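You operate a simulated robot arm through the tools that you are given. There is no shell and no other tool.

You run a simulated robot arm. Do the job below in one go: nothing can be reset, and whatever is moved stays where it is left.

JOB
Press the blue strap tab's stud flush in the hand setter, then put the tab back.
Fine: one stroke, clear of the ram; carriage out again.

It is judged by the outcome, as a careful person would: the job done as asked, and still so three seconds after it is handed in. It fails if anything else is knocked over, pushed out of place, dropped, spilled or broken.

ROBOT AND FRAMES
A 6-joint arm with a two-finger gripper, fixed in place. Base frame: the origin is at the foot of the arm, x ahead of it, y to its left, z up; the work surface is at about z = 780. Units: mm, degrees, N and s.
With the tool pointing down near the work surface it reaches from about 100 to 700 mm from the base axis. Its first joint turns from -66.0 to 66.0 degrees. Payload 2.45 kg.
The tool frame sits at the grasp point between the pads (the TCP): z along the fingers, y along the line on which they close. The tips reach 30 mm beyond it. Largest opening 106 mm; the body of the gripper starts 79 mm behind the TCP.
Orientation is that of the tool frame in the base frame, as a unit quaternion [x, y, z, w]. With the fingers straight down and closing along the base's y, the tool's x points along the base's -x, its y along +y and its z along -z.

CONTROLS
- The arm moves only by the tool step_arm. Its argument "commands" is a list of rows, each a list of 7 numbers: the shift along the tool's x, y, z in units of 30 mm (1.0 is 30 mm), then the turn, a rotation vector about the tool's x, y, z in units of 8 degrees (1.0 is 8 degrees), then the finger opening in cm, from 0 to 10.6. In form: [[dx, dy, dz, rx, ry, rz, hand], ...]. A call has 1 to 20 rows; each row shifts and turns the commanded pose from where the row before left it, along the tool's axes as they then stand. A call with a number of a shift or a turn outside -1 to 1 is refused whole. A row lasts 0.2 s, in which the tool goes at most 50 mm and 8.6 degrees; a call with a longer step from one row to the next is refused whole, and so is a gripper value outside its range. Where a pose cannot be reached the arm comes as near as it can. A force on the tool above 50 N (or 10 N above the force at the start of the call, whichever is more), or a blocked arm, ends the call early, and 0.2 s more pass. Each finger travels about 153 mm/s and halts on what it meets, pressing with about 37 N; the grip force reading is that of the motor and also rises with nothing between the fingers. The clock runs only during rows and for 0.2 s after the last one: add rows that do not move to give the fingers time. It gives the time, the measured TCP pose, the force on the tool (base axes), the opening and the grip force at its end, in the units of the frame above (readings bear some noise), with the torque about the TCP (base axes, N m) and any sound that the robot's microphone picked up.
- Cameras (640 x 400 px; columns grow to the right, rows downward): "scene" is fixed at [70.8, 423.1, 1400.8]; the picture's right is [-0.70, -0.71, 0.00], its down [-0.37, 0.37, -0.85] and it looks along [0.61, -0.60, -0.52] (base axes); focal length 350 px, centre (320, 200). "wrist" rides on the gripper at [76, -2, -106] in the tool frame; the picture's right is [0.02, 1.00, 0.00], its down [-0.78, 0.02, -0.62] and it looks along [-0.62, 0.01, 0.78] (tool axes); focal length 247 px, centre (320, 200). There is no depth. A picture from a camera that has moved, and an enlarged one, comes with that camera's place and axes in the base frame and with its lens. The place of the scene camera against the robot may be out by one fixed shift of up to 18 mm in any direction.
- snapshot(camera): a new picture of that camera. The clock stands still meanwhile.
- inspect(camera, box): a new picture of the part [left, top, right, bottom] of that camera's present view, enlarged. The clock stands still meanwhile.
- job_done(): hands the job in; it is judged then, once.

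Nothing tells you positions but the pictures and the camera data. Unless the task says otherwise, let go and move clear before handing in.

The tools are called after ">>>" as name(argument=value, ...) on one line, values as JSON. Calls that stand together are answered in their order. step_arm: Moves the arm, as the interface text tells. Its arguments: {"type":"object","properties":{"commands":{"type":"array","items":{"type":"array","items":{"type":"number"}}}},"required":["commands"]} The other tools are called the same way: snapshot (camera) takes a picture; inspect (camera, box) takes an enlarged picture of a part of a camera's view; job_done () hands the job in.

At the start:

```text
time: 0.0
tcp_pos: [361.4, -116.8, 1222.4]
ee_rot: [0.0, 1.0, 0.001, 0.001]
ft_force: [-0.1, -0.1, -0.1]
torque: [0.0, 0.0, -0.01]
width: 106.1
gripper_force: 0.0
```

scene: 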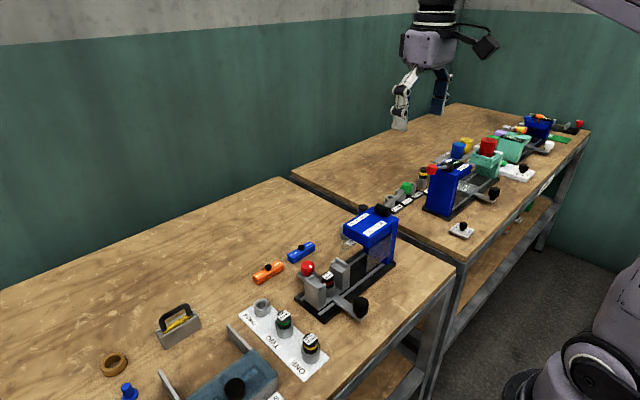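
wrist: 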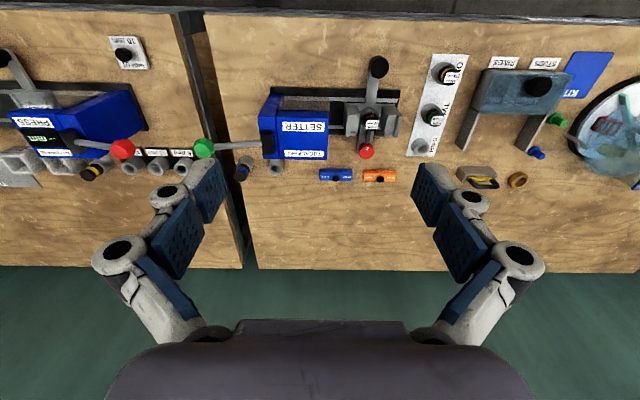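

I see a workbench with a blue "SETTER" hand tool, a blue strap tab and an orange strap tab in front of it, dies on a white plate, and other equipment. I'll look closer before moving.

>>> inspect(camera="scene", box=[220, 190, 420, 330])

>>> inspect(camera="wrist", box=[220, 40, 420, 200])

>>> inspect(camera="wrist", box=[400, 40, 640, 200])

>>> inspect(camera="scene", box=[60, 270, 340, 400])

```text
2.86 times, centred on (320, 260) of scene
camera zoom: at [70.8, 423.1, 1400.8], right [-0.7, -0.71, 0.0], down [-0.37, 0.37, -0.85], along [0.61, -0.6, -0.52], focal length 1000 px, centre (320, 29)
```

zoom: 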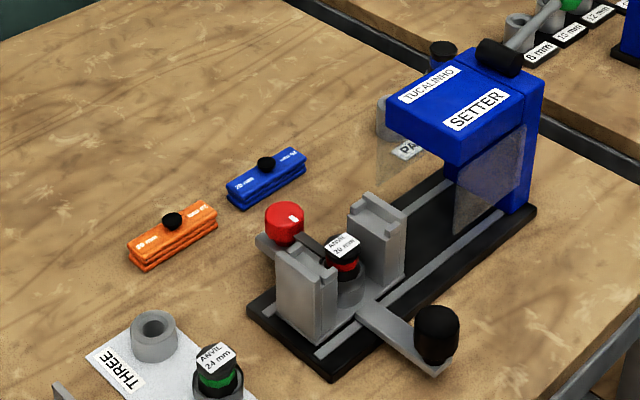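

```text
2.50 times, centred on (320, 120) of wrist
camera zoom: at [283.1, -118.1, 1327.1], right [-0.02, 1.0, 0.0], down [0.78, 0.02, 0.62], along [0.62, 0.01, -0.78], focal length 617 px, centre (320, 400)
```

zoom: 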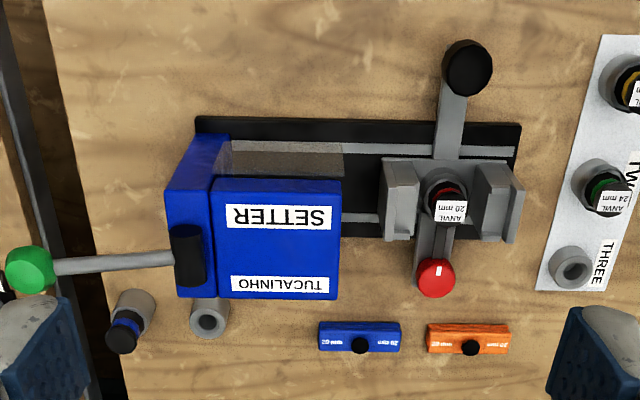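

```text
2.50 times, centred on (520, 120) of wrist
camera zoom: at [283.1, -118.1, 1327.1], right [-0.02, 1.0, 0.0], down [0.78, 0.02, 0.62], along [0.62, 0.01, -0.78], focal length 617 px, centre (-180, 400)
```

zoom: 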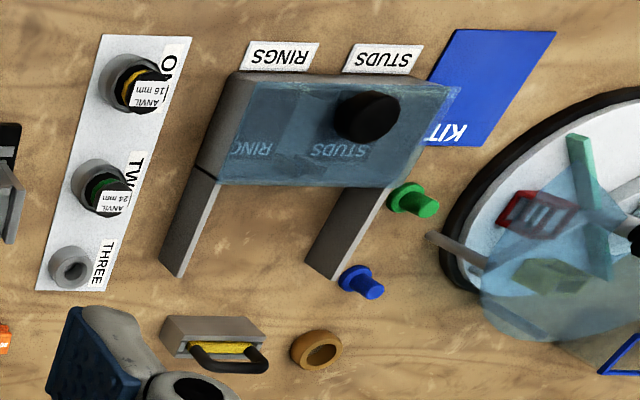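

```text
2.29 times, centred on (200, 335) of scene
camera zoom: at [70.8, 423.1, 1400.8], right [-0.7, -0.71, 0.0], down [-0.37, 0.37, -0.85], along [0.61, -0.6, -0.52], focal length 800 px, centre (594, -109)
```

zoom: 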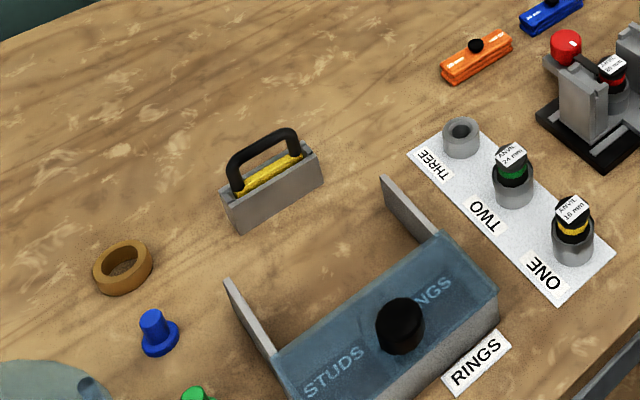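

The setter's carriage is out with a red 20 mm anvil fitted. The blue and orange tabs lie beyond it (about x=627), and the lever with the green ball is on the setter's right side. I'll move the wrist camera closer to read labels and work out the mechanism.

>>> step_arm(commands=[[0.4, 0.38, 0.8, 0, 0, 0, 10.6], [0.4, 0.38, 0.8, 0, 0, 0, 10.6], [0.4, 0.38, 0.8, 0, 0, 0, 10.6], [0.4, 0.38, 0.8, 0, 0, 0, 10.6], [0.4, 0.38, 0.8, 0, 0, 0, 10.6], [0, 0, 0, 0, 0, 0, 10.6]])

>>> snapshot(camera="wrist")

>>> inspect(camera="wrist", box=[200, 40, 440, 190])

>>> inspect(camera="scene", box=[240, 230, 340, 300])

```text
time: 1.4
tcp_pos: [300.2, -60.5, 1102.3]
ee_rot: [0.0, 1.0, 0.0, 0.0]
ft_force: [0.1, 0.3, -0.4]
torque: [0.0, -0.01, -0.01]
width: 105.7
gripper_force: 0.1
```

```text
taken
camera wrist: at [223.0, -61.6, 1207.6], right [-0.02, 1.0, 0.0], down [0.78, 0.02, 0.62], along [0.62, 0.01, -0.78], focal length 247 px, centre (320, 200)
```

wrist: 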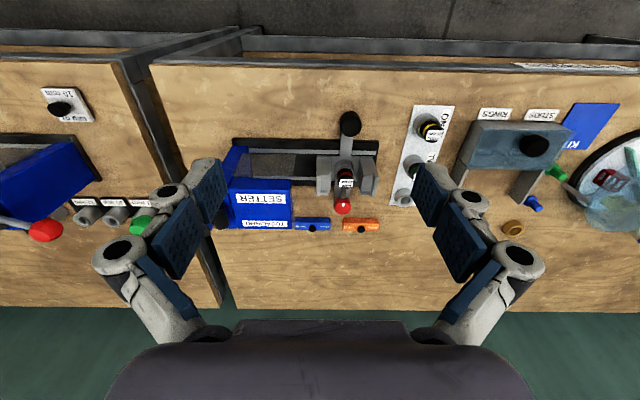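

```text
2.67 times, centred on (320, 115) of wrist
camera zoom: at [223.0, -61.6, 1207.6], right [-0.02, 1.0, 0.0], down [0.78, 0.02, 0.62], along [0.62, 0.01, -0.78], focal length 659 px, centre (320, 427)
```

zoom: 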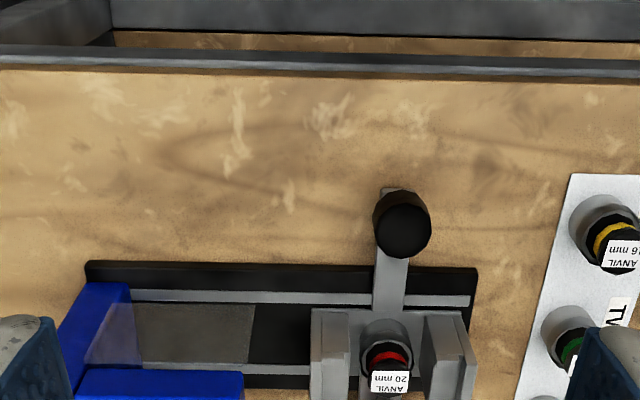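

```text
5.71 times, centred on (290, 265) of scene
camera zoom: at [70.8, 423.1, 1400.8], right [-0.7, -0.71, 0.0], down [-0.37, 0.37, -0.85], along [0.61, -0.6, -0.52], focal length 1999 px, centre (491, -171)
```

zoom: 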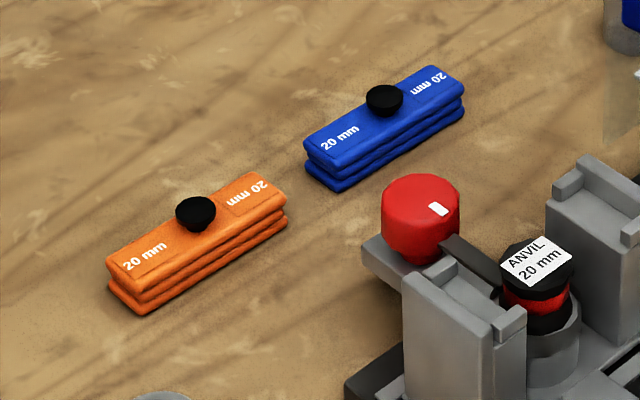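

Both tabs read "20 mm" and the fitted anvil is 20 mm, so the anvil matches. Next I'll look closer at the carriage seats and the red knob.

>>> step_arm(commands=[[-0.333, 0.31, 0.826, 0, 0, 0, 10.6], [-0.333, 0.31, 0.826, 0, 0, 0, 10.6], [-0.333, 0.31, 0.826, 0, 0, 0, 10.6], [-0.333, 0.31, 0.826, 0, 0, 0, 10.6], [-0.333, 0.31, 0.826, 0, 0, 0, 10.6], [0, 0, 0, 0, 0, 0, 10.6]])

>>> snapshot(camera="wrist")

>>> inspect(camera="wrist", box=[220, 80, 420, 205])

>>> snapshot(camera="scene")

>>> inspect(camera="scene", box=[290, 200, 410, 330])

```text
time: 2.8
tcp_pos: [350.5, -14.4, 976.1]
ee_rot: [0.001, 1.0, 0.0, 0.0]
ft_force: [0.0, -0.8, 0.4]
torque: [-0.01, -0.01, -0.02]
width: 106.1
gripper_force: 0.0
```

```text
taken
camera wrist: at [273.4, -16.2, 1081.6], right [-0.02, 1.0, 0.0], down [0.78, 0.02, 0.62], along [0.62, 0.01, -0.78], focal length 247 px, centre (320, 200)
```

wrist: 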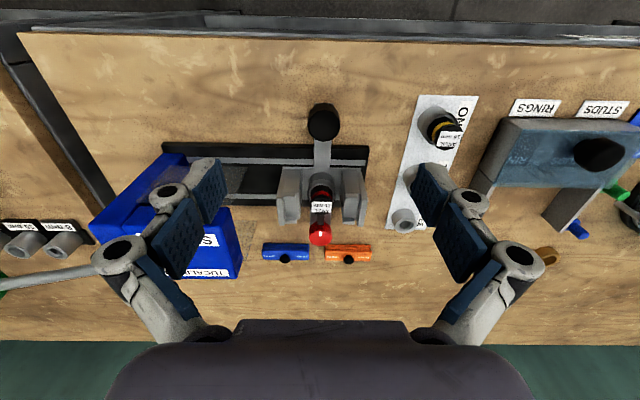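

```text
3.20 times, centred on (320, 142) of wrist
camera zoom: at [273.4, -16.2, 1081.6], right [-0.02, 1.0, 0.0], down [0.78, 0.02, 0.62], along [0.62, 0.01, -0.78], focal length 790 px, centre (320, 384)
```

zoom: 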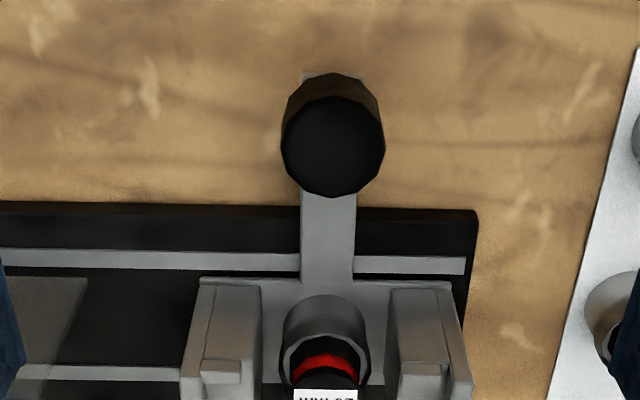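

```text
taken
```

scene: 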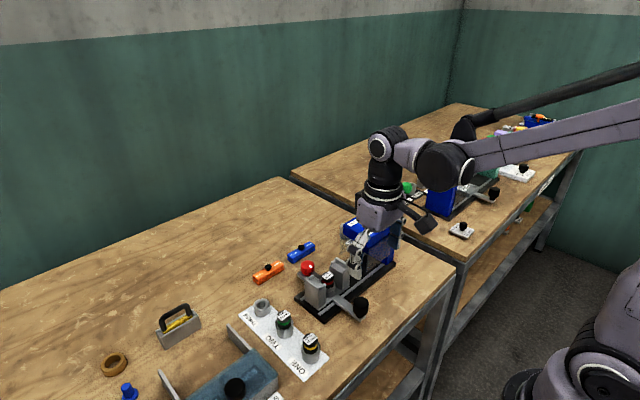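

```text
3.08 times, centred on (350, 265) of scene
camera zoom: at [70.8, 423.1, 1400.8], right [-0.7, -0.71, 0.0], down [-0.37, 0.37, -0.85], along [0.61, -0.6, -0.52], focal length 1076 px, centre (228, 0)
```

zoom: 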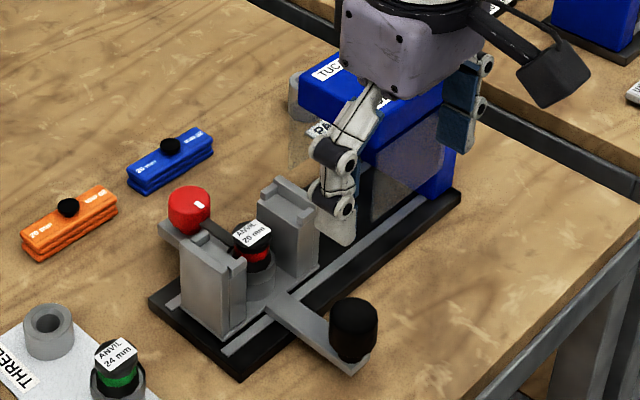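

Now I'll zoom on the carriage seats, red knob and tabs from this viewpoint.

>>> inspect(camera="wrist", box=[250, 150, 390, 238])

>>> inspect(camera="wrist", box=[250, 210, 390, 298])

>>> inspect(camera="scene", box=[290, 250, 370, 310])

```text
4.55 times, centred on (320, 194) of wrist
camera zoom: at [273.4, -16.2, 1081.6], right [-0.02, 1.0, 0.0], down [0.78, 0.02, 0.62], along [0.62, 0.01, -0.78], focal length 1123 px, centre (320, 227)
```

zoom: 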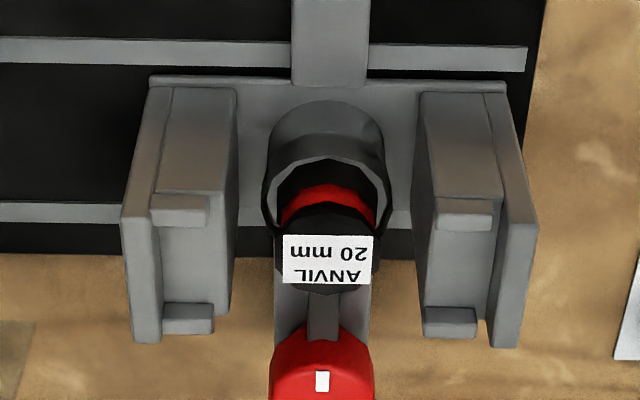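

```text
4.55 times, centred on (320, 254) of wrist
camera zoom: at [273.4, -16.2, 1081.6], right [-0.02, 1.0, 0.0], down [0.78, 0.02, 0.62], along [0.62, 0.01, -0.78], focal length 1123 px, centre (320, -46)
```

zoom: 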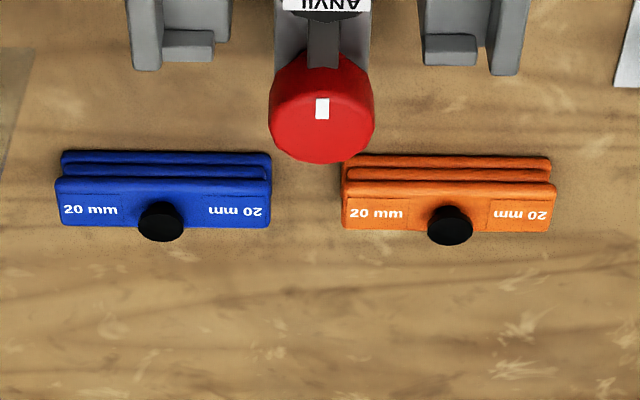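

```text
6.67 times, centred on (330, 280) of scene
camera zoom: at [70.8, 423.1, 1400.8], right [-0.7, -0.71, 0.0], down [-0.37, 0.37, -0.85], along [0.61, -0.6, -0.52], focal length 2332 px, centre (253, -333)
```

zoom: 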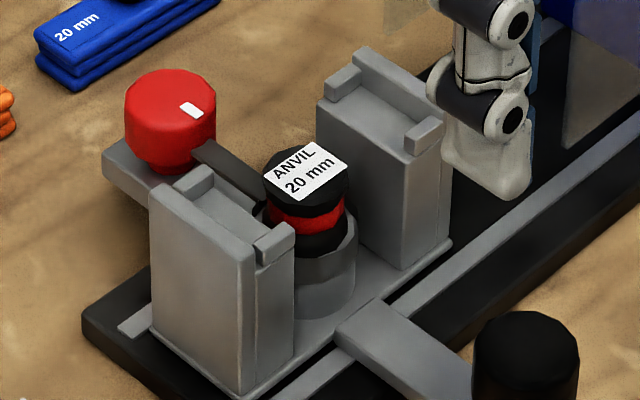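

The nest is two posts with end walls and side lips, with the 20 mm anvil between them. Next I'll view the setter head, lever, ram, and the items behind it.

>>> step_arm(commands=[[0, -0.6, -0.8, 0, 0, 0, 10.6], [0, -0.6, -0.8, 0, 0, 0, 10.6], [0, -0.6, -0.8, 0, 0, 0, 10.6], [0, -0.8, -0.6, 0, 0, 0, 10.6], [0, -0.8, -0.2, 0, 0, 0, 10.6], [0, -0.8, 0, 0, 0, 0, 10.6], [0, -0.8, 0, 0, 0, 0, 10.6], [0, 0, 0, 0, 0, 0, 10.6]])

>>> snapshot(camera="wrist")

>>> inspect(camera="wrist", box=[220, 120, 420, 245])

>>> inspect(camera="scene", box=[320, 180, 440, 260])

```text
time: 4.6
tcp_pos: [349.2, -164.8, 1073.7]
ee_rot: [0.0, 1.0, -0.001, 0.0]
ft_force: [0.0, 0.3, 0.3]
torque: [0.0, -0.02, 0.0]
width: 105.8
gripper_force: 0.1
```

```text
taken
camera wrist: at [271.6, -165.5, 1179.0], right [-0.02, 1.0, 0.0], down [0.78, 0.02, 0.62], along [0.62, 0.01, -0.78], focal length 247 px, centre (320, 200)
```

wrist: 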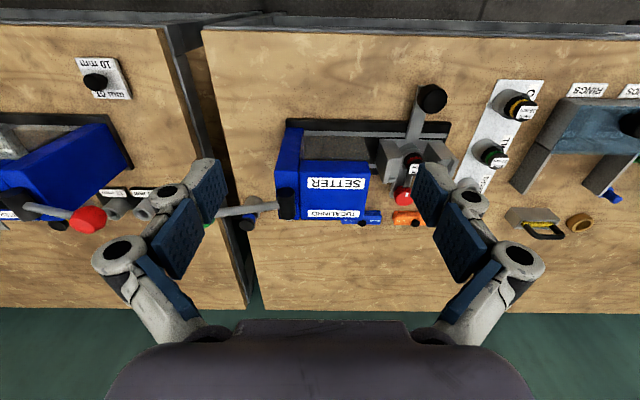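

```text
3.20 times, centred on (320, 182) of wrist
camera zoom: at [271.6, -165.5, 1179.0], right [-0.02, 1.0, 0.0], down [0.78, 0.02, 0.62], along [0.62, 0.01, -0.78], focal length 790 px, centre (320, 256)
```

zoom: 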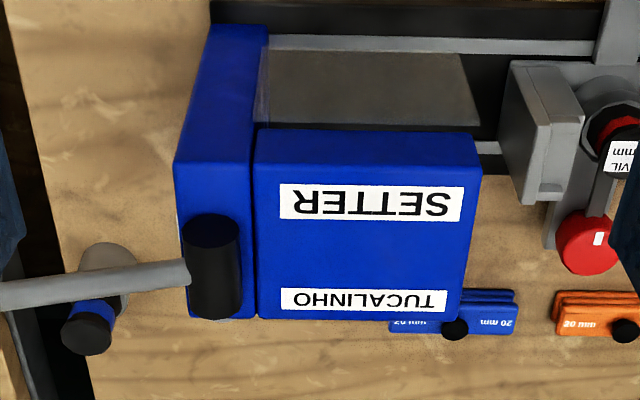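

```text
5.00 times, centred on (380, 220) of scene
camera zoom: at [70.8, 423.1, 1400.8], right [-0.7, -0.71, 0.0], down [-0.37, 0.37, -0.85], along [0.61, -0.6, -0.52], focal length 1749 px, centre (20, 100)
```

zoom: 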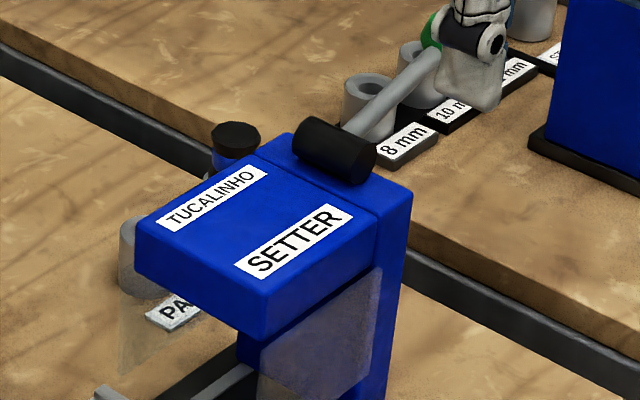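

The lever hub is on top of the setter column at about (474, -207, 932), and the lever points to -y with the green ball near (492, -328, 920). I'll tilt the wrist camera to look at the ram and lever from the side.

>>> step_arm(commands=[[0.2, 0, 0.7, 0, -1, 0, 10.6], [0.2, 0, 0.7, 0, -1, 0, 10.6], [0.2, 0, 0.5, 0, -1, 0, 10.6], [0.2, 0, 0, 0, -1, 0, 10.6], [0.2, 0, 0, 0, -0.5, 0, 10.6], [0, 0, 0, 0, 0, 0, 10.6]])

>>> snapshot(camera="wrist")

>>> inspect(camera="wrist", box=[200, 120, 440, 270])

```text
time: 6.0
tcp_pos: [329.7, -164.2, 1008.6]
ee_rot: [0.001, 0.95, 0.0, 0.311]
ft_force: [0.9, 0.2, 0.1]
torque: [0.01, -0.01, -0.06]
width: 105.9
gripper_force: 0.1
```

```text
taken
camera wrist: at [203.5, -164.3, 1048.2], right [-0.02, 1.0, -0.01], down [0.27, 0.02, 0.96], along [0.96, 0.01, -0.27], focal length 247 px, centre (320, 200)
```

wrist: 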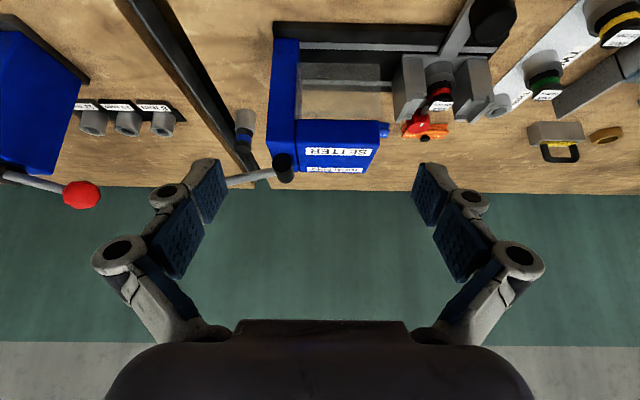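

```text
2.67 times, centred on (320, 195) of wrist
camera zoom: at [203.5, -164.3, 1048.2], right [-0.02, 1.0, -0.01], down [0.27, 0.02, 0.96], along [0.96, 0.01, -0.27], focal length 659 px, centre (320, 213)
```

zoom: 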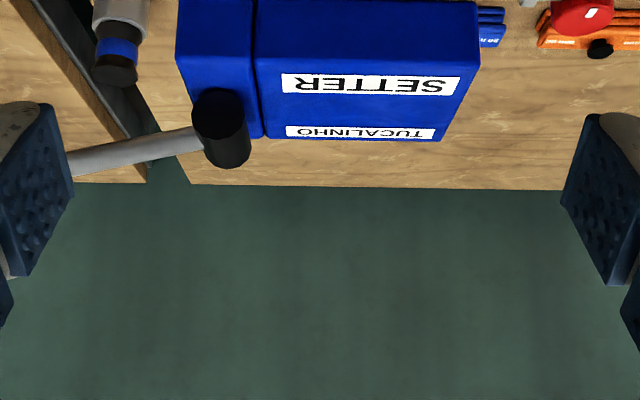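

The lever seems to tilt slightly upward going to -y. I'll get a better view of the lever, hub and under the head from lower.

>>> step_arm(commands=[[0.714, -0.844, 0.416, 0, 0, 0, 10.6], [0.714, -0.844, 0.416, 0, 0, 0, 10.6], [0.714, -0.844, 0.416, 0, 0, 0, 10.6], [0, 0, 0, 0, 0, 0, 10.6]])

>>> snapshot(camera="wrist")

>>> inspect(camera="wrist", box=[200, 100, 440, 250])

```text
time: 7.0
tcp_pos: [299.4, -237.5, 941.6]
ee_rot: [-0.001, 0.951, 0.001, 0.31]
ft_force: [1.6, 0.9, -0.7]
torque: [0.02, 0.02, 0.02]
width: 106.2
gripper_force: 0.1
```

```text
taken
camera wrist: at [173.6, -239.1, 980.6], right [-0.02, 1.0, -0.01], down [0.27, 0.02, 0.96], along [0.96, 0.01, -0.27], focal length 247 px, centre (320, 200)
```

wrist: 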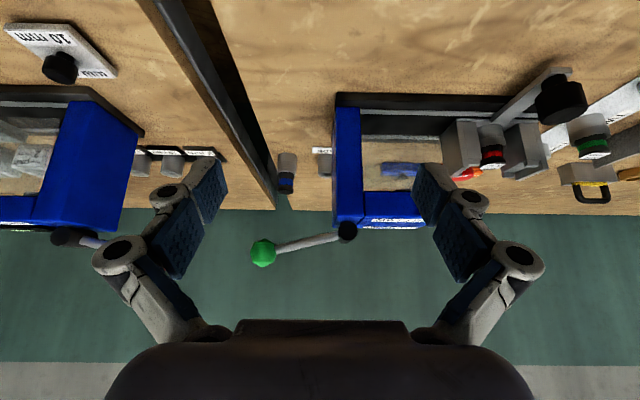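

```text
2.67 times, centred on (320, 175) of wrist
camera zoom: at [173.6, -239.1, 980.6], right [-0.02, 1.0, -0.01], down [0.27, 0.02, 0.96], along [0.96, 0.01, -0.27], focal length 659 px, centre (320, 267)
```

zoom: 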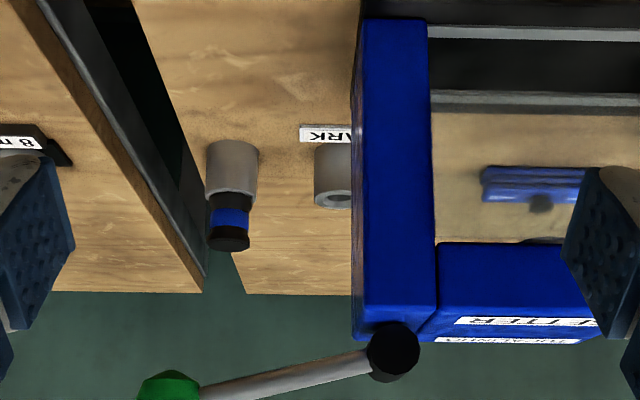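

The lever tilts about 18° up with the ball near (465, -301, 966), and the hub near (474, -205, 934). Now I'll straighten the tool, rise and go over to view the blue tab closely.

>>> step_arm(commands=[[0, 0, 0, 0, 1, 0, 10.6], [0, 0, 0, 0, 1, 0, 10.6], [0, 0, 0, 0, 1, 0, 10.6], [0, 0, 0, 0, 1, 0, 10.6], [0, 0, 0, 0, 0.5, 0, 10.6], [0, 0, -1, 0, 0, 0, 10.6], [0, 0, -1, 0, 0, 0, 10.6], [0, 0, -1, 0, 0, 0, 10.6], [0, 0, -1, 0, 0, 0, 10.6], [0, 0, 0, 0, 0, 0, 10.6]])

>>> step_arm(commands=[[-0.8, 0.8, 0, 0, 0, 0, 10.6], [-0.8, 0.8, 0, 0, 0, 0, 10.6], [-0.8, 0.8, 0, 0, 0, 0, 10.6], [-0.8, 0.8, 0, 0, 0, 0, 10.6], [-0.8, 0.8, 0, 0, 0, 0, 10.6], [-0.8, 0.8, 0, 0, 0, 0, 10.6], [-0.8, 0.8, 0, 0, 0, 0, 10.6], [-0.8, 0.8, 0, 0, 0, 0, 10.6], [-0.8, 0.8, 0, 0, 0, 0, 10.6], [-0.8, 0.7, 0, 0, 0, 0, 10.6], [0, 0, 1, 0, 0, 0, 10.6], [0, 0, 1, 0, 0, 0, 10.6], [0, 0, 1, 0, 0, 0, 10.6], [0, 0, 0, 0, 0, 0, 10.6]])

>>> snapshot(camera="wrist")

>>> inspect(camera="wrist", box=[220, 110, 420, 235])

```text
time: 9.2
tcp_pos: [301.7, -240.3, 1060.6]
ee_rot: [-0.001, 1.0, 0.0, 0.001]
ft_force: [0.1, 0.9, 0.1]
torque: [0.0, 0.02, 0.03]
width: 105.9
gripper_force: 0.0
```

```text
time: 12.2
tcp_pos: [537.0, -1.9, 969.3]
ee_rot: [-0.001, 1.0, 0.0, 0.0]
ft_force: [-0.7, 0.0, -0.6]
torque: [0.02, 0.01, -0.03]
width: 105.7
gripper_force: 0.1
```

```text
taken
camera wrist: at [458.5, -2.9, 1074.6], right [-0.02, 1.0, 0.0], down [0.78, 0.02, 0.62], along [0.62, 0.01, -0.78], focal length 247 px, centre (320, 200)
```

wrist: 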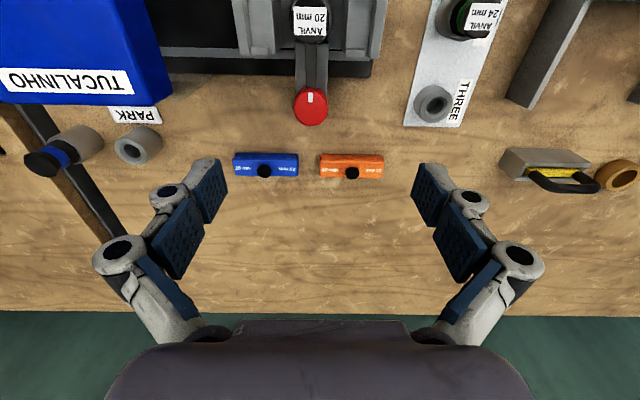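

```text
3.20 times, centred on (320, 172) of wrist
camera zoom: at [458.5, -2.9, 1074.6], right [-0.02, 1.0, 0.0], down [0.78, 0.02, 0.62], along [0.62, 0.01, -0.78], focal length 790 px, centre (320, 288)
```

zoom: 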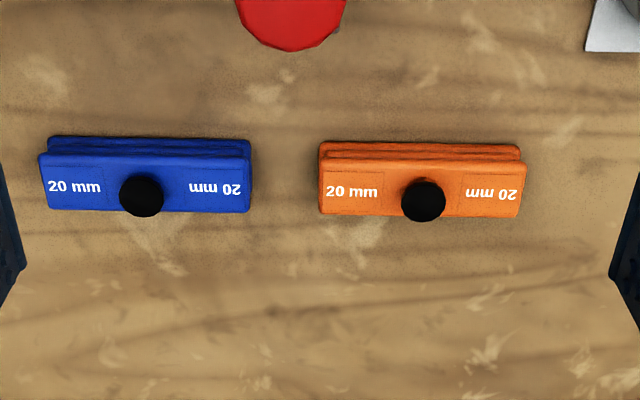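

The blue tab is about 85×26×17 mm, centred at about (627.5, -71.7), aligned with y, stud at its centre. Now I'll take two close views of the carriage nest for triangulation.

>>> step_arm(commands=[[0.9, -0.1, 0, 0, 0, 0, 10.6], [0.9, -0.1, 0, 0, 0, 0, 10.6], [0.9, -0.1, 0, 0, 0, 0, 10.6], [0.9, -0.1, 0, 0, 0, 0, 10.6], [0, 0, 0, 0, 0, 0, 10.6]])

>>> snapshot(camera="wrist")

>>> inspect(camera="wrist", box=[240, 60, 400, 160])

>>> inspect(camera="wrist", box=[240, 120, 400, 220])

```text
time: 13.4
tcp_pos: [429.9, -13.9, 971.5]
ee_rot: [0.0, 1.0, 0.0, 0.0]
ft_force: [1.0, -0.6, 0.5]
torque: [-0.03, 0.02, 0.02]
width: 105.7
gripper_force: 0.0
```

```text
taken
camera wrist: at [353.0, -15.6, 1076.7], right [-0.02, 1.0, 0.0], down [0.78, 0.02, 0.62], along [0.62, 0.01, -0.78], focal length 247 px, centre (320, 200)
```

wrist: 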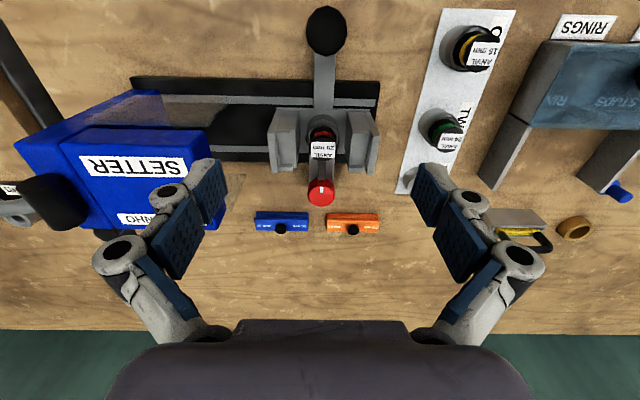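

```text
4.00 times, centred on (320, 110) of wrist
camera zoom: at [353.0, -15.6, 1076.7], right [-0.02, 1.0, 0.0], down [0.78, 0.02, 0.62], along [0.62, 0.01, -0.78], focal length 988 px, centre (320, 560)
```

zoom: 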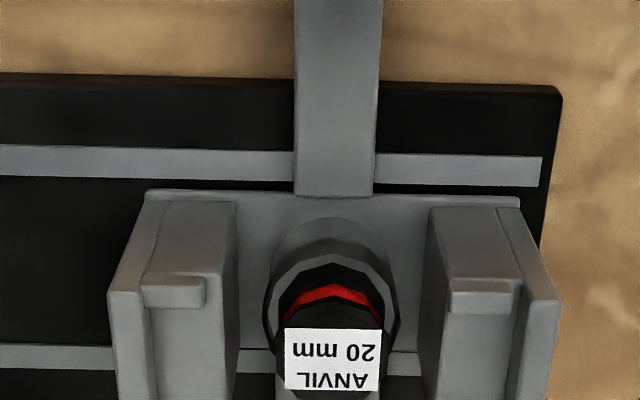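

```text
4.00 times, centred on (320, 170) of wrist
camera zoom: at [353.0, -15.6, 1076.7], right [-0.02, 1.0, 0.0], down [0.78, 0.02, 0.62], along [0.62, 0.01, -0.78], focal length 988 px, centre (320, 320)
```

zoom: 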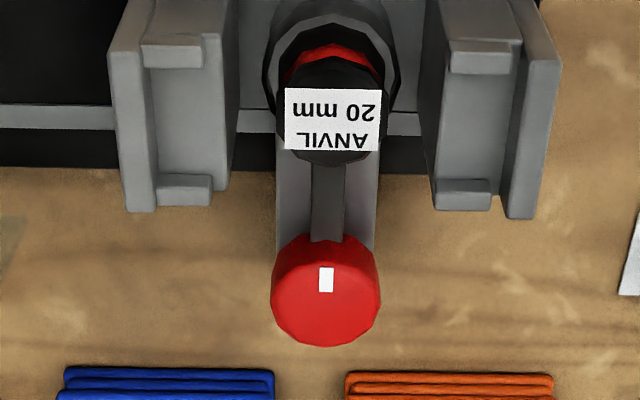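

The nest sits at about x=466, y=-10.5 with an 88 mm gap between end walls and tops near z=863. The anvil top is near z=850. I'll zoom further on the lips and seats.

>>> inspect(camera="wrist", box=[262, 110, 310, 175])

>>> inspect(camera="wrist", box=[335, 110, 385, 175])

>>> inspect(camera="wrist", box=[290, 120, 350, 210])

>>> inspect(camera="scene", box=[295, 255, 355, 310])

```text
6.15 times, centred on (286, 142) of wrist
camera zoom: at [353.0, -15.6, 1076.7], right [-0.02, 1.0, 0.0], down [0.78, 0.02, 0.62], along [0.62, 0.01, -0.78], focal length 1520 px, centre (529, 554)
```

zoom: 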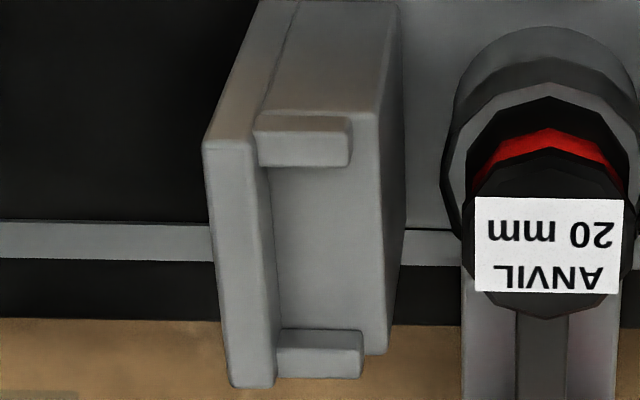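

```text
6.15 times, centred on (360, 142) of wrist
camera zoom: at [353.0, -15.6, 1076.7], right [-0.02, 1.0, 0.0], down [0.78, 0.02, 0.62], along [0.62, 0.01, -0.78], focal length 1520 px, centre (74, 554)
```

zoom: 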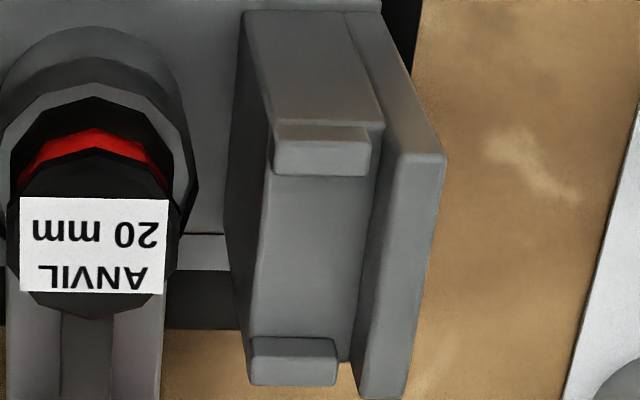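

```text
4.44 times, centred on (320, 165) of wrist
camera zoom: at [353.0, -15.6, 1076.7], right [-0.02, 1.0, 0.0], down [0.78, 0.02, 0.62], along [0.62, 0.01, -0.78], focal length 1098 px, centre (320, 356)
```

zoom: 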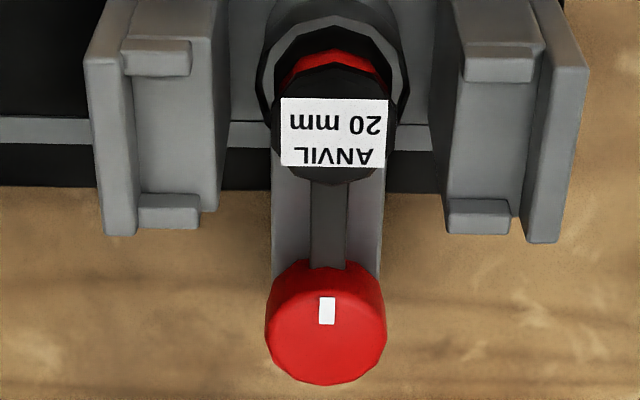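

```text
7.27 times, centred on (325, 282) of scene
camera zoom: at [70.8, 423.1, 1400.8], right [-0.7, -0.71, 0.0], down [-0.37, 0.37, -0.85], along [0.61, -0.6, -0.52], focal length 2544 px, centre (284, -400)
```

zoom: 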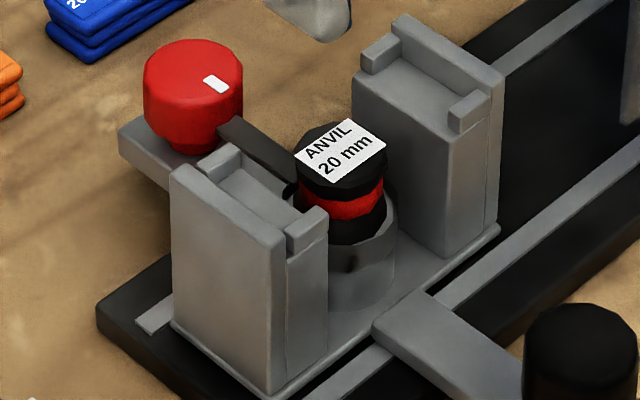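

The seat is near z=852, the anvil top at about 850, and the x gap between lips is about 32 mm around x=467. The gap between the posts is wide enough for fingers gripping the tab's long sides. I'll move above the blue tab and turn the hand 90° so it closes along x.

>>> step_arm(commands=[[-0.94, -0.276, 0, 0, 0, 0, 10.6], [-0.94, -0.276, 0, 0, 0, 0, 10.6], [-0.94, -0.276, 0, 0, 0, 0, 10.6], [-0.94, -0.276, 0, 0, 0, 0, 10.6], [-0.94, -0.276, 0, 0, 0, 0, 10.6], [-0.94, -0.276, 0, 0, 0, 0, 10.6], [-0.94, -0.276, 0, 0, 0, 0, 10.6], [0, 0, 0, 0, 0, 0, 10.6]])

>>> step_arm(commands=[[0, 0, 0, 0, 0, 1, 10.6], [0, 0, 0, 0, 0, 1, 10.6], [0, 0, 0, 0, 0, 1, 10.6], [0, 0, 0, 0, 0, 1, 10.6], [0, 0, 0, 0, 0, 1, 10.6], [0, 0, 0, 0, 0, 1, 10.6], [0, 0, 0, 0, 0, 1, 10.6], [0, 0, 0, 0, 0, 1, 10.6], [0, 0, 0, 0, 0, 1, 10.6], [0, 0, 0, 0, 0, 1, 10.6], [0, 0, 0, 0, 0, 1, 10.6], [0, 0, 0, 0, 0, 0.25, 10.6], [0, 0, 0, 0, 0, 0, 10.6], [0, 0, 0, 0, 0, 0, 10.6]])

>>> snapshot(camera="wrist")

>>> inspect(camera="wrist", box=[240, 100, 400, 200])

>>> snapshot(camera="scene")

```text
time: 15.2
tcp_pos: [627.5, -74.2, 971.7]
ee_rot: [0.0, 1.0, 0.0, 0.002]
ft_force: [0.2, 0.1, 0.0]
torque: [-0.01, 0.0, -0.02]
width: 105.9
gripper_force: 0.0
```

```text
time: 18.2
tcp_pos: [629.3, -72.6, 973.3]
ee_rot: [0.707, 0.707, 0.001, 0.001]
ft_force: [-0.3, 0.8, -0.2]
torque: [0.03, -0.01, 0.02]
width: 105.9
gripper_force: 0.0
```

```text
taken
camera wrist: at [626.4, 4.3, 1078.3], right [1.0, 0.02, 0.0], down [0.02, -0.78, 0.62], along [0.01, -0.62, -0.78], focal length 247 px, centre (320, 200)
```

wrist: 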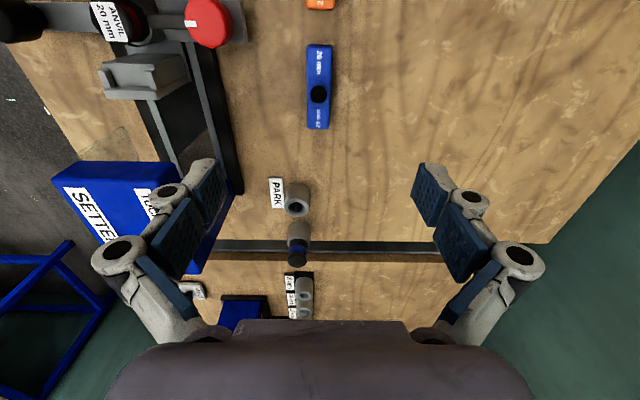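

```text
4.00 times, centred on (320, 150) of wrist
camera zoom: at [626.4, 4.3, 1078.3], right [1.0, 0.02, 0.0], down [0.02, -0.78, 0.62], along [0.01, -0.62, -0.78], focal length 988 px, centre (320, 400)
```

zoom: 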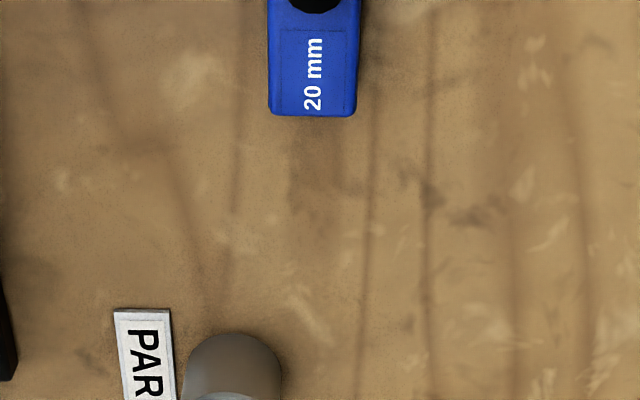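

```text
taken
```

scene: 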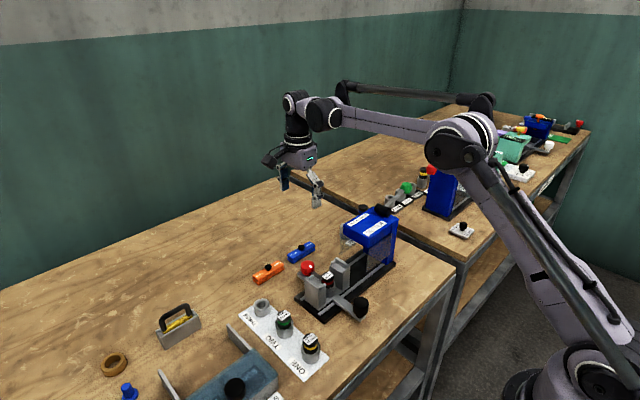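

The hand is turned and above the blue tab. I'll measure the tab's width and position precisely from here.

>>> inspect(camera="wrist", box=[250, 35, 390, 135])

```text
4.00 times, centred on (320, 85) of wrist
camera zoom: at [626.4, 4.3, 1078.3], right [1.0, 0.02, 0.0], down [0.02, -0.78, 0.62], along [0.01, -0.62, -0.78], focal length 988 px, centre (320, 660)
```

zoom: 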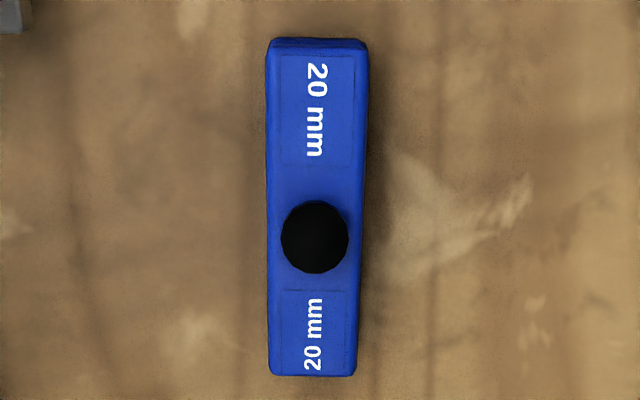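

The tab is about 25.5 mm wide, centred near (626, -71). I'll narrow the hand to 60 mm and descend partway to check centring.

>>> step_arm(commands=[[0.01, -0.03, 0.8, 0, 0, 0, 6.0], [0.01, -0.03, 0.8, 0, 0, 0, 6.0], [0, 0, 0.8, 0, 0, 0, 6.0], [0, 0, 0.8, 0, 0, 0, 6.0], [0, 0, 0.6, 0, 0, 0, 6.0], [0, 0, 0, 0, 0, 0, 6.0]])

>>> snapshot(camera="wrist")

>>> inspect(camera="scene", box=[240, 180, 360, 300])

```text
time: 19.6
tcp_pos: [627.2, -71.8, 857.5]
ee_rot: [0.707, 0.707, 0.0, 0.0]
ft_force: [-0.5, 0.6, 0.5]
torque: [0.0, 0.01, 0.01]
width: 60.1
gripper_force: 0.1
```

```text
taken
camera wrist: at [624.6, 5.0, 964.2], right [1.0, 0.02, 0.0], down [0.02, -0.78, 0.62], along [0.01, -0.62, -0.78], focal length 247 px, centre (320, 200)
```

wrist: 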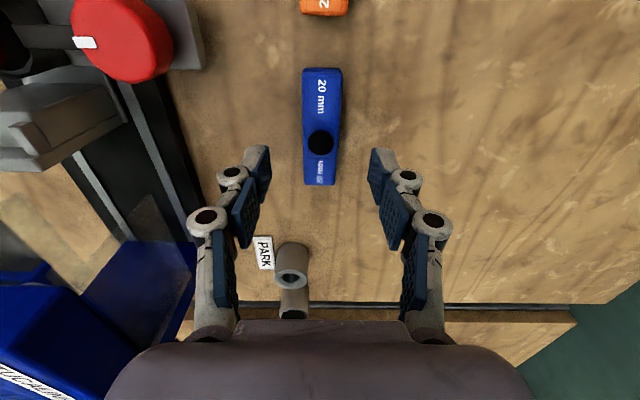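

```text
3.33 times, centred on (300, 240) of scene
camera zoom: at [70.8, 423.1, 1400.8], right [-0.7, -0.71, 0.0], down [-0.37, 0.37, -0.85], along [0.61, -0.6, -0.52], focal length 1166 px, centre (387, 67)
```

zoom: 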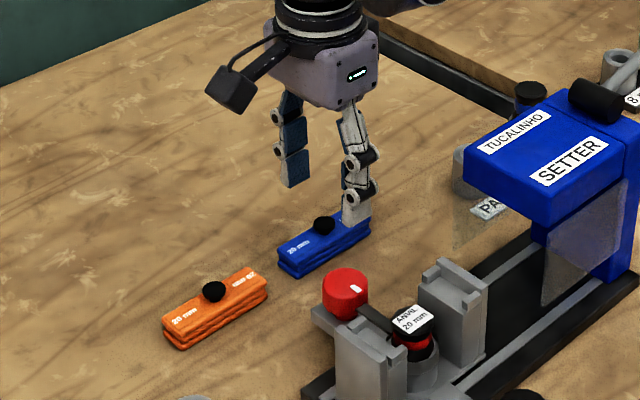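

Centred well between the fingers. Now descend so the tips are about 4 mm above the bench and close on the tab.

>>> step_arm(commands=[[0, 0, 0.5, 0, 0, 0, 6.0], [0, 0, 0.5, 0, 0, 0, 6.0], [0, 0, 0.47, 0, 0, 0, 6.0], [0, 0, 0, 0, 0, 0, 6.0]])

>>> snapshot(camera="wrist")

>>> inspect(camera="scene", box=[260, 210, 340, 280])

```text
time: 20.6
tcp_pos: [626.4, -69.9, 812.8]
ee_rot: [0.708, 0.707, 0.001, 0.0]
ft_force: [-0.4, -0.1, -0.3]
torque: [0.02, 0.02, 0.01]
width: 59.9
gripper_force: 0.1
```

```text
taken
camera wrist: at [623.5, 6.6, 918.7], right [1.0, 0.02, 0.0], down [0.02, -0.78, 0.62], along [0.01, -0.62, -0.78], focal length 247 px, centre (320, 200)
```

wrist: 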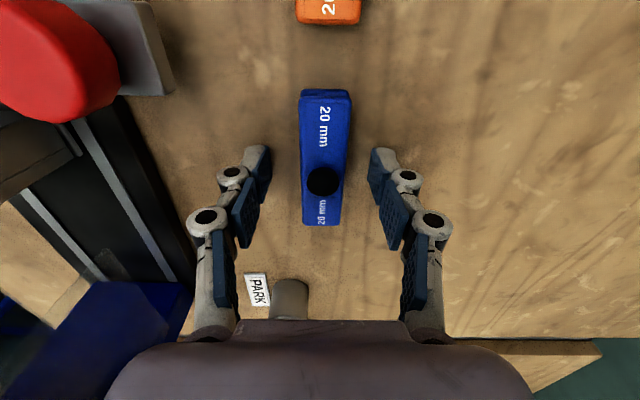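

```text
5.71 times, centred on (300, 245) of scene
camera zoom: at [70.8, 423.1, 1400.8], right [-0.7, -0.71, 0.0], down [-0.37, 0.37, -0.85], along [0.61, -0.6, -0.52], focal length 1999 px, centre (434, -57)
```

zoom: 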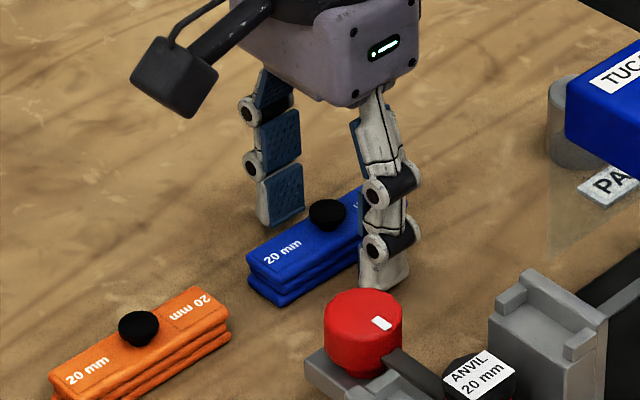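

The stud is centred between the finger pads. Closing on the tab now.

>>> step_arm(commands=[[0, 0, 0, 0, 0, 0, 4.0], [0, 0, 0, 0, 0, 0, 3.0], [0, 0, 0, 0, 0, 0, 2.4], [0, 0, 0, 0, 0, 0, 1.5], [0, 0, 0, 0, 0, 0, 1.5]])

>>> snapshot(camera="wrist")

>>> inspect(camera="scene", box=[260, 210, 340, 280])

```text
time: 21.8
tcp_pos: [627.1, -70.1, 812.8]
ee_rot: [0.707, 0.707, 0.0, 0.001]
ft_force: [-0.6, -0.3, -0.6]
torque: [-0.02, 0.01, 0.0]
width: 24.7
gripper_force: 37.1
```

```text
taken
camera wrist: at [623.5, 6.5, 918.9], right [1.0, 0.02, 0.0], down [0.02, -0.78, 0.62], along [0.01, -0.62, -0.78], focal length 247 px, centre (320, 200)
```

wrist: 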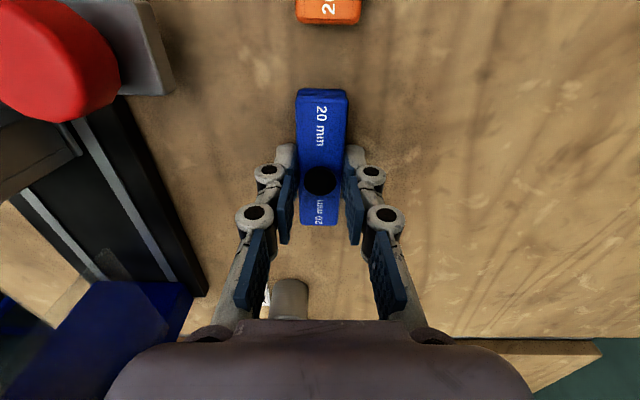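

```text
5.71 times, centred on (300, 245) of scene
camera zoom: at [70.8, 423.1, 1400.8], right [-0.7, -0.71, 0.0], down [-0.37, 0.37, -0.85], along [0.61, -0.6, -0.52], focal length 1999 px, centre (434, -57)
```

zoom: 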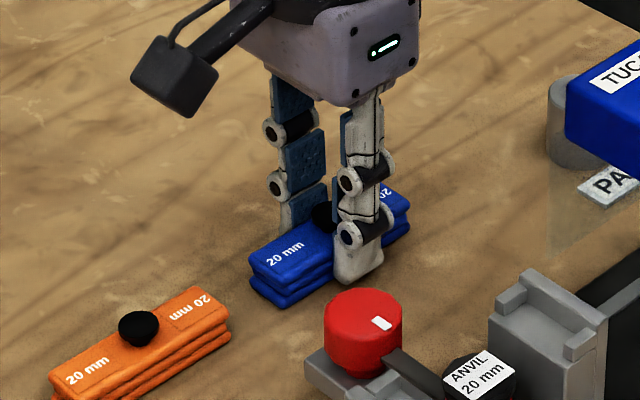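

The tab is gripped (24.7 mm). I'll lift it straight up, then shift over the nest with clearance.

>>> step_arm(commands=[[0, 0, -0.4, 0, 0, 0, 1.5], [0, 0, -0.8, 0, 0, 0, 1.5], [0, 0, -0.9, 0, 0, 0, 1.5], [0, 0, -0.9, 0, 0, 0, 1.5], [0, 0, -0.9, 0, 0, 0, 1.5], [0.5, 0, 0, 0, 0, 0, 1.5], [0.5, 0, 0, 0, 0, 0, 1.5], [0.5, 0, 0, 0, 0, 0, 1.5], [0.48, 0, 0, 0, 0, 0, 1.5], [0, 0, 0, 0, 0, 0, 1.5]])

>>> step_arm(commands=[[0, -0.66, 0, 0, 0, 0, 1.5], [0, -0.66, 0, 0, 0, 0, 1.5], [0, -0.66, 0, 0, 0, 0, 1.5], [0, -0.66, 0, 0, 0, 0, 1.5], [0, -0.66, 0, 0, 0, 0, 1.5], [0, -0.66, 0, 0, 0, 0, 1.5], [0, -0.66, 0, 0, 0, 0, 1.5], [0, -0.66, 0, 0, 0, 0, 1.5], [0, 0, 0, 0, 0, 0, 1.5]])

>>> snapshot(camera="wrist")

>>> inspect(camera="scene", box=[280, 210, 400, 320])

```text
time: 24.0
tcp_pos: [627.6, -11.1, 931.2]
ee_rot: [0.708, 0.707, 0.0, 0.0]
ft_force: [0.5, 0.6, -0.1]
torque: [0.0, -0.02, 0.0]
width: 24.9
gripper_force: 37.2
```

```text
time: 26.0
tcp_pos: [468.8, -13.6, 932.1]
ee_rot: [0.707, 0.707, 0.0, 0.0]
ft_force: [0.4, -0.2, -0.4]
torque: [0.0, -0.02, 0.01]
width: 25.0
gripper_force: 36.8
```

```text
taken
camera wrist: at [465.8, 62.7, 1037.7], right [1.0, 0.02, 0.0], down [0.02, -0.78, 0.62], along [0.01, -0.62, -0.78], focal length 247 px, centre (320, 200)
```

wrist: 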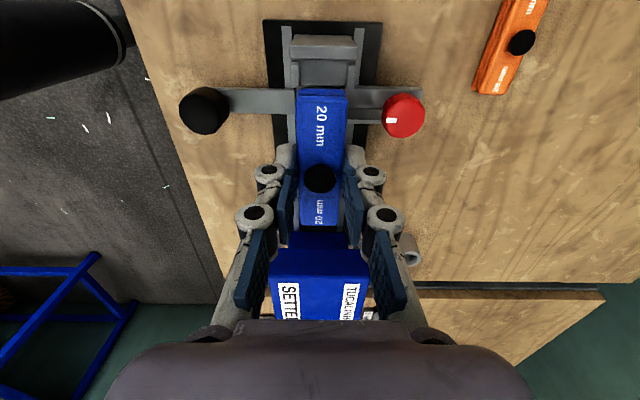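

```text
3.64 times, centred on (340, 265) of scene
camera zoom: at [70.8, 423.1, 1400.8], right [-0.7, -0.71, 0.0], down [-0.37, 0.37, -0.85], along [0.61, -0.6, -0.52], focal length 1272 px, centre (247, -36)
```

zoom: 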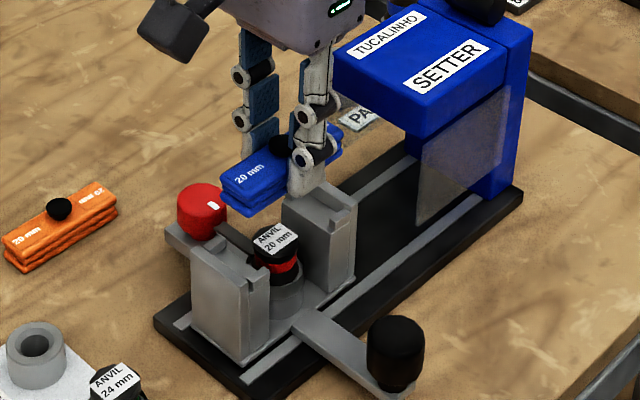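

The tab is held over the nest. I'll zoom to check the x and y alignment against the posts.

>>> inspect(camera="wrist", box=[260, 15, 400, 105])

>>> inspect(camera="scene", box=[300, 225, 370, 300])

```text
4.44 times, centred on (330, 60) of wrist
camera zoom: at [465.8, 62.7, 1037.7], right [1.0, 0.02, 0.0], down [0.02, -0.78, 0.62], along [0.01, -0.62, -0.78], focal length 1098 px, centre (276, 822)
```

zoom: 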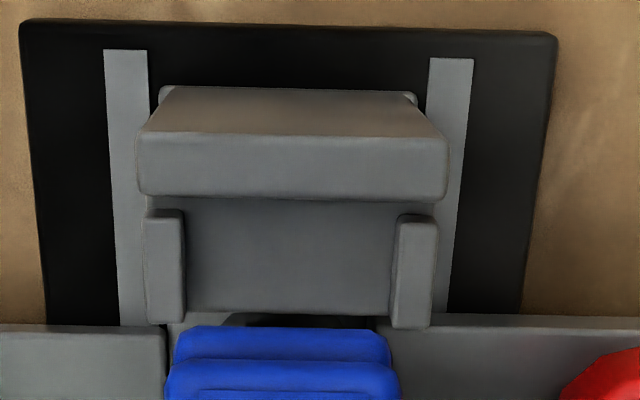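

```text
5.33 times, centred on (335, 262) of scene
camera zoom: at [70.8, 423.1, 1400.8], right [-0.7, -0.71, 0.0], down [-0.37, 0.37, -0.85], along [0.61, -0.6, -0.52], focal length 1866 px, centre (240, -133)
```

zoom: 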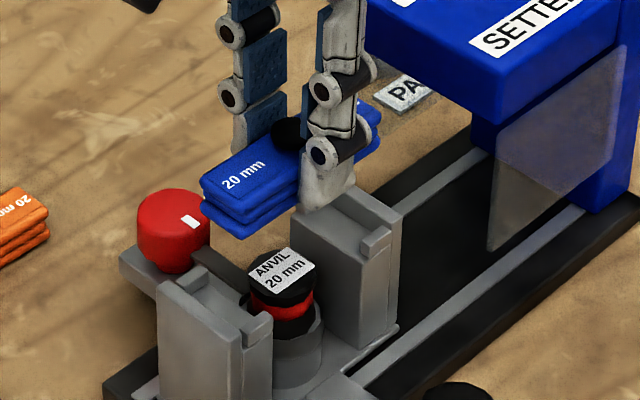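

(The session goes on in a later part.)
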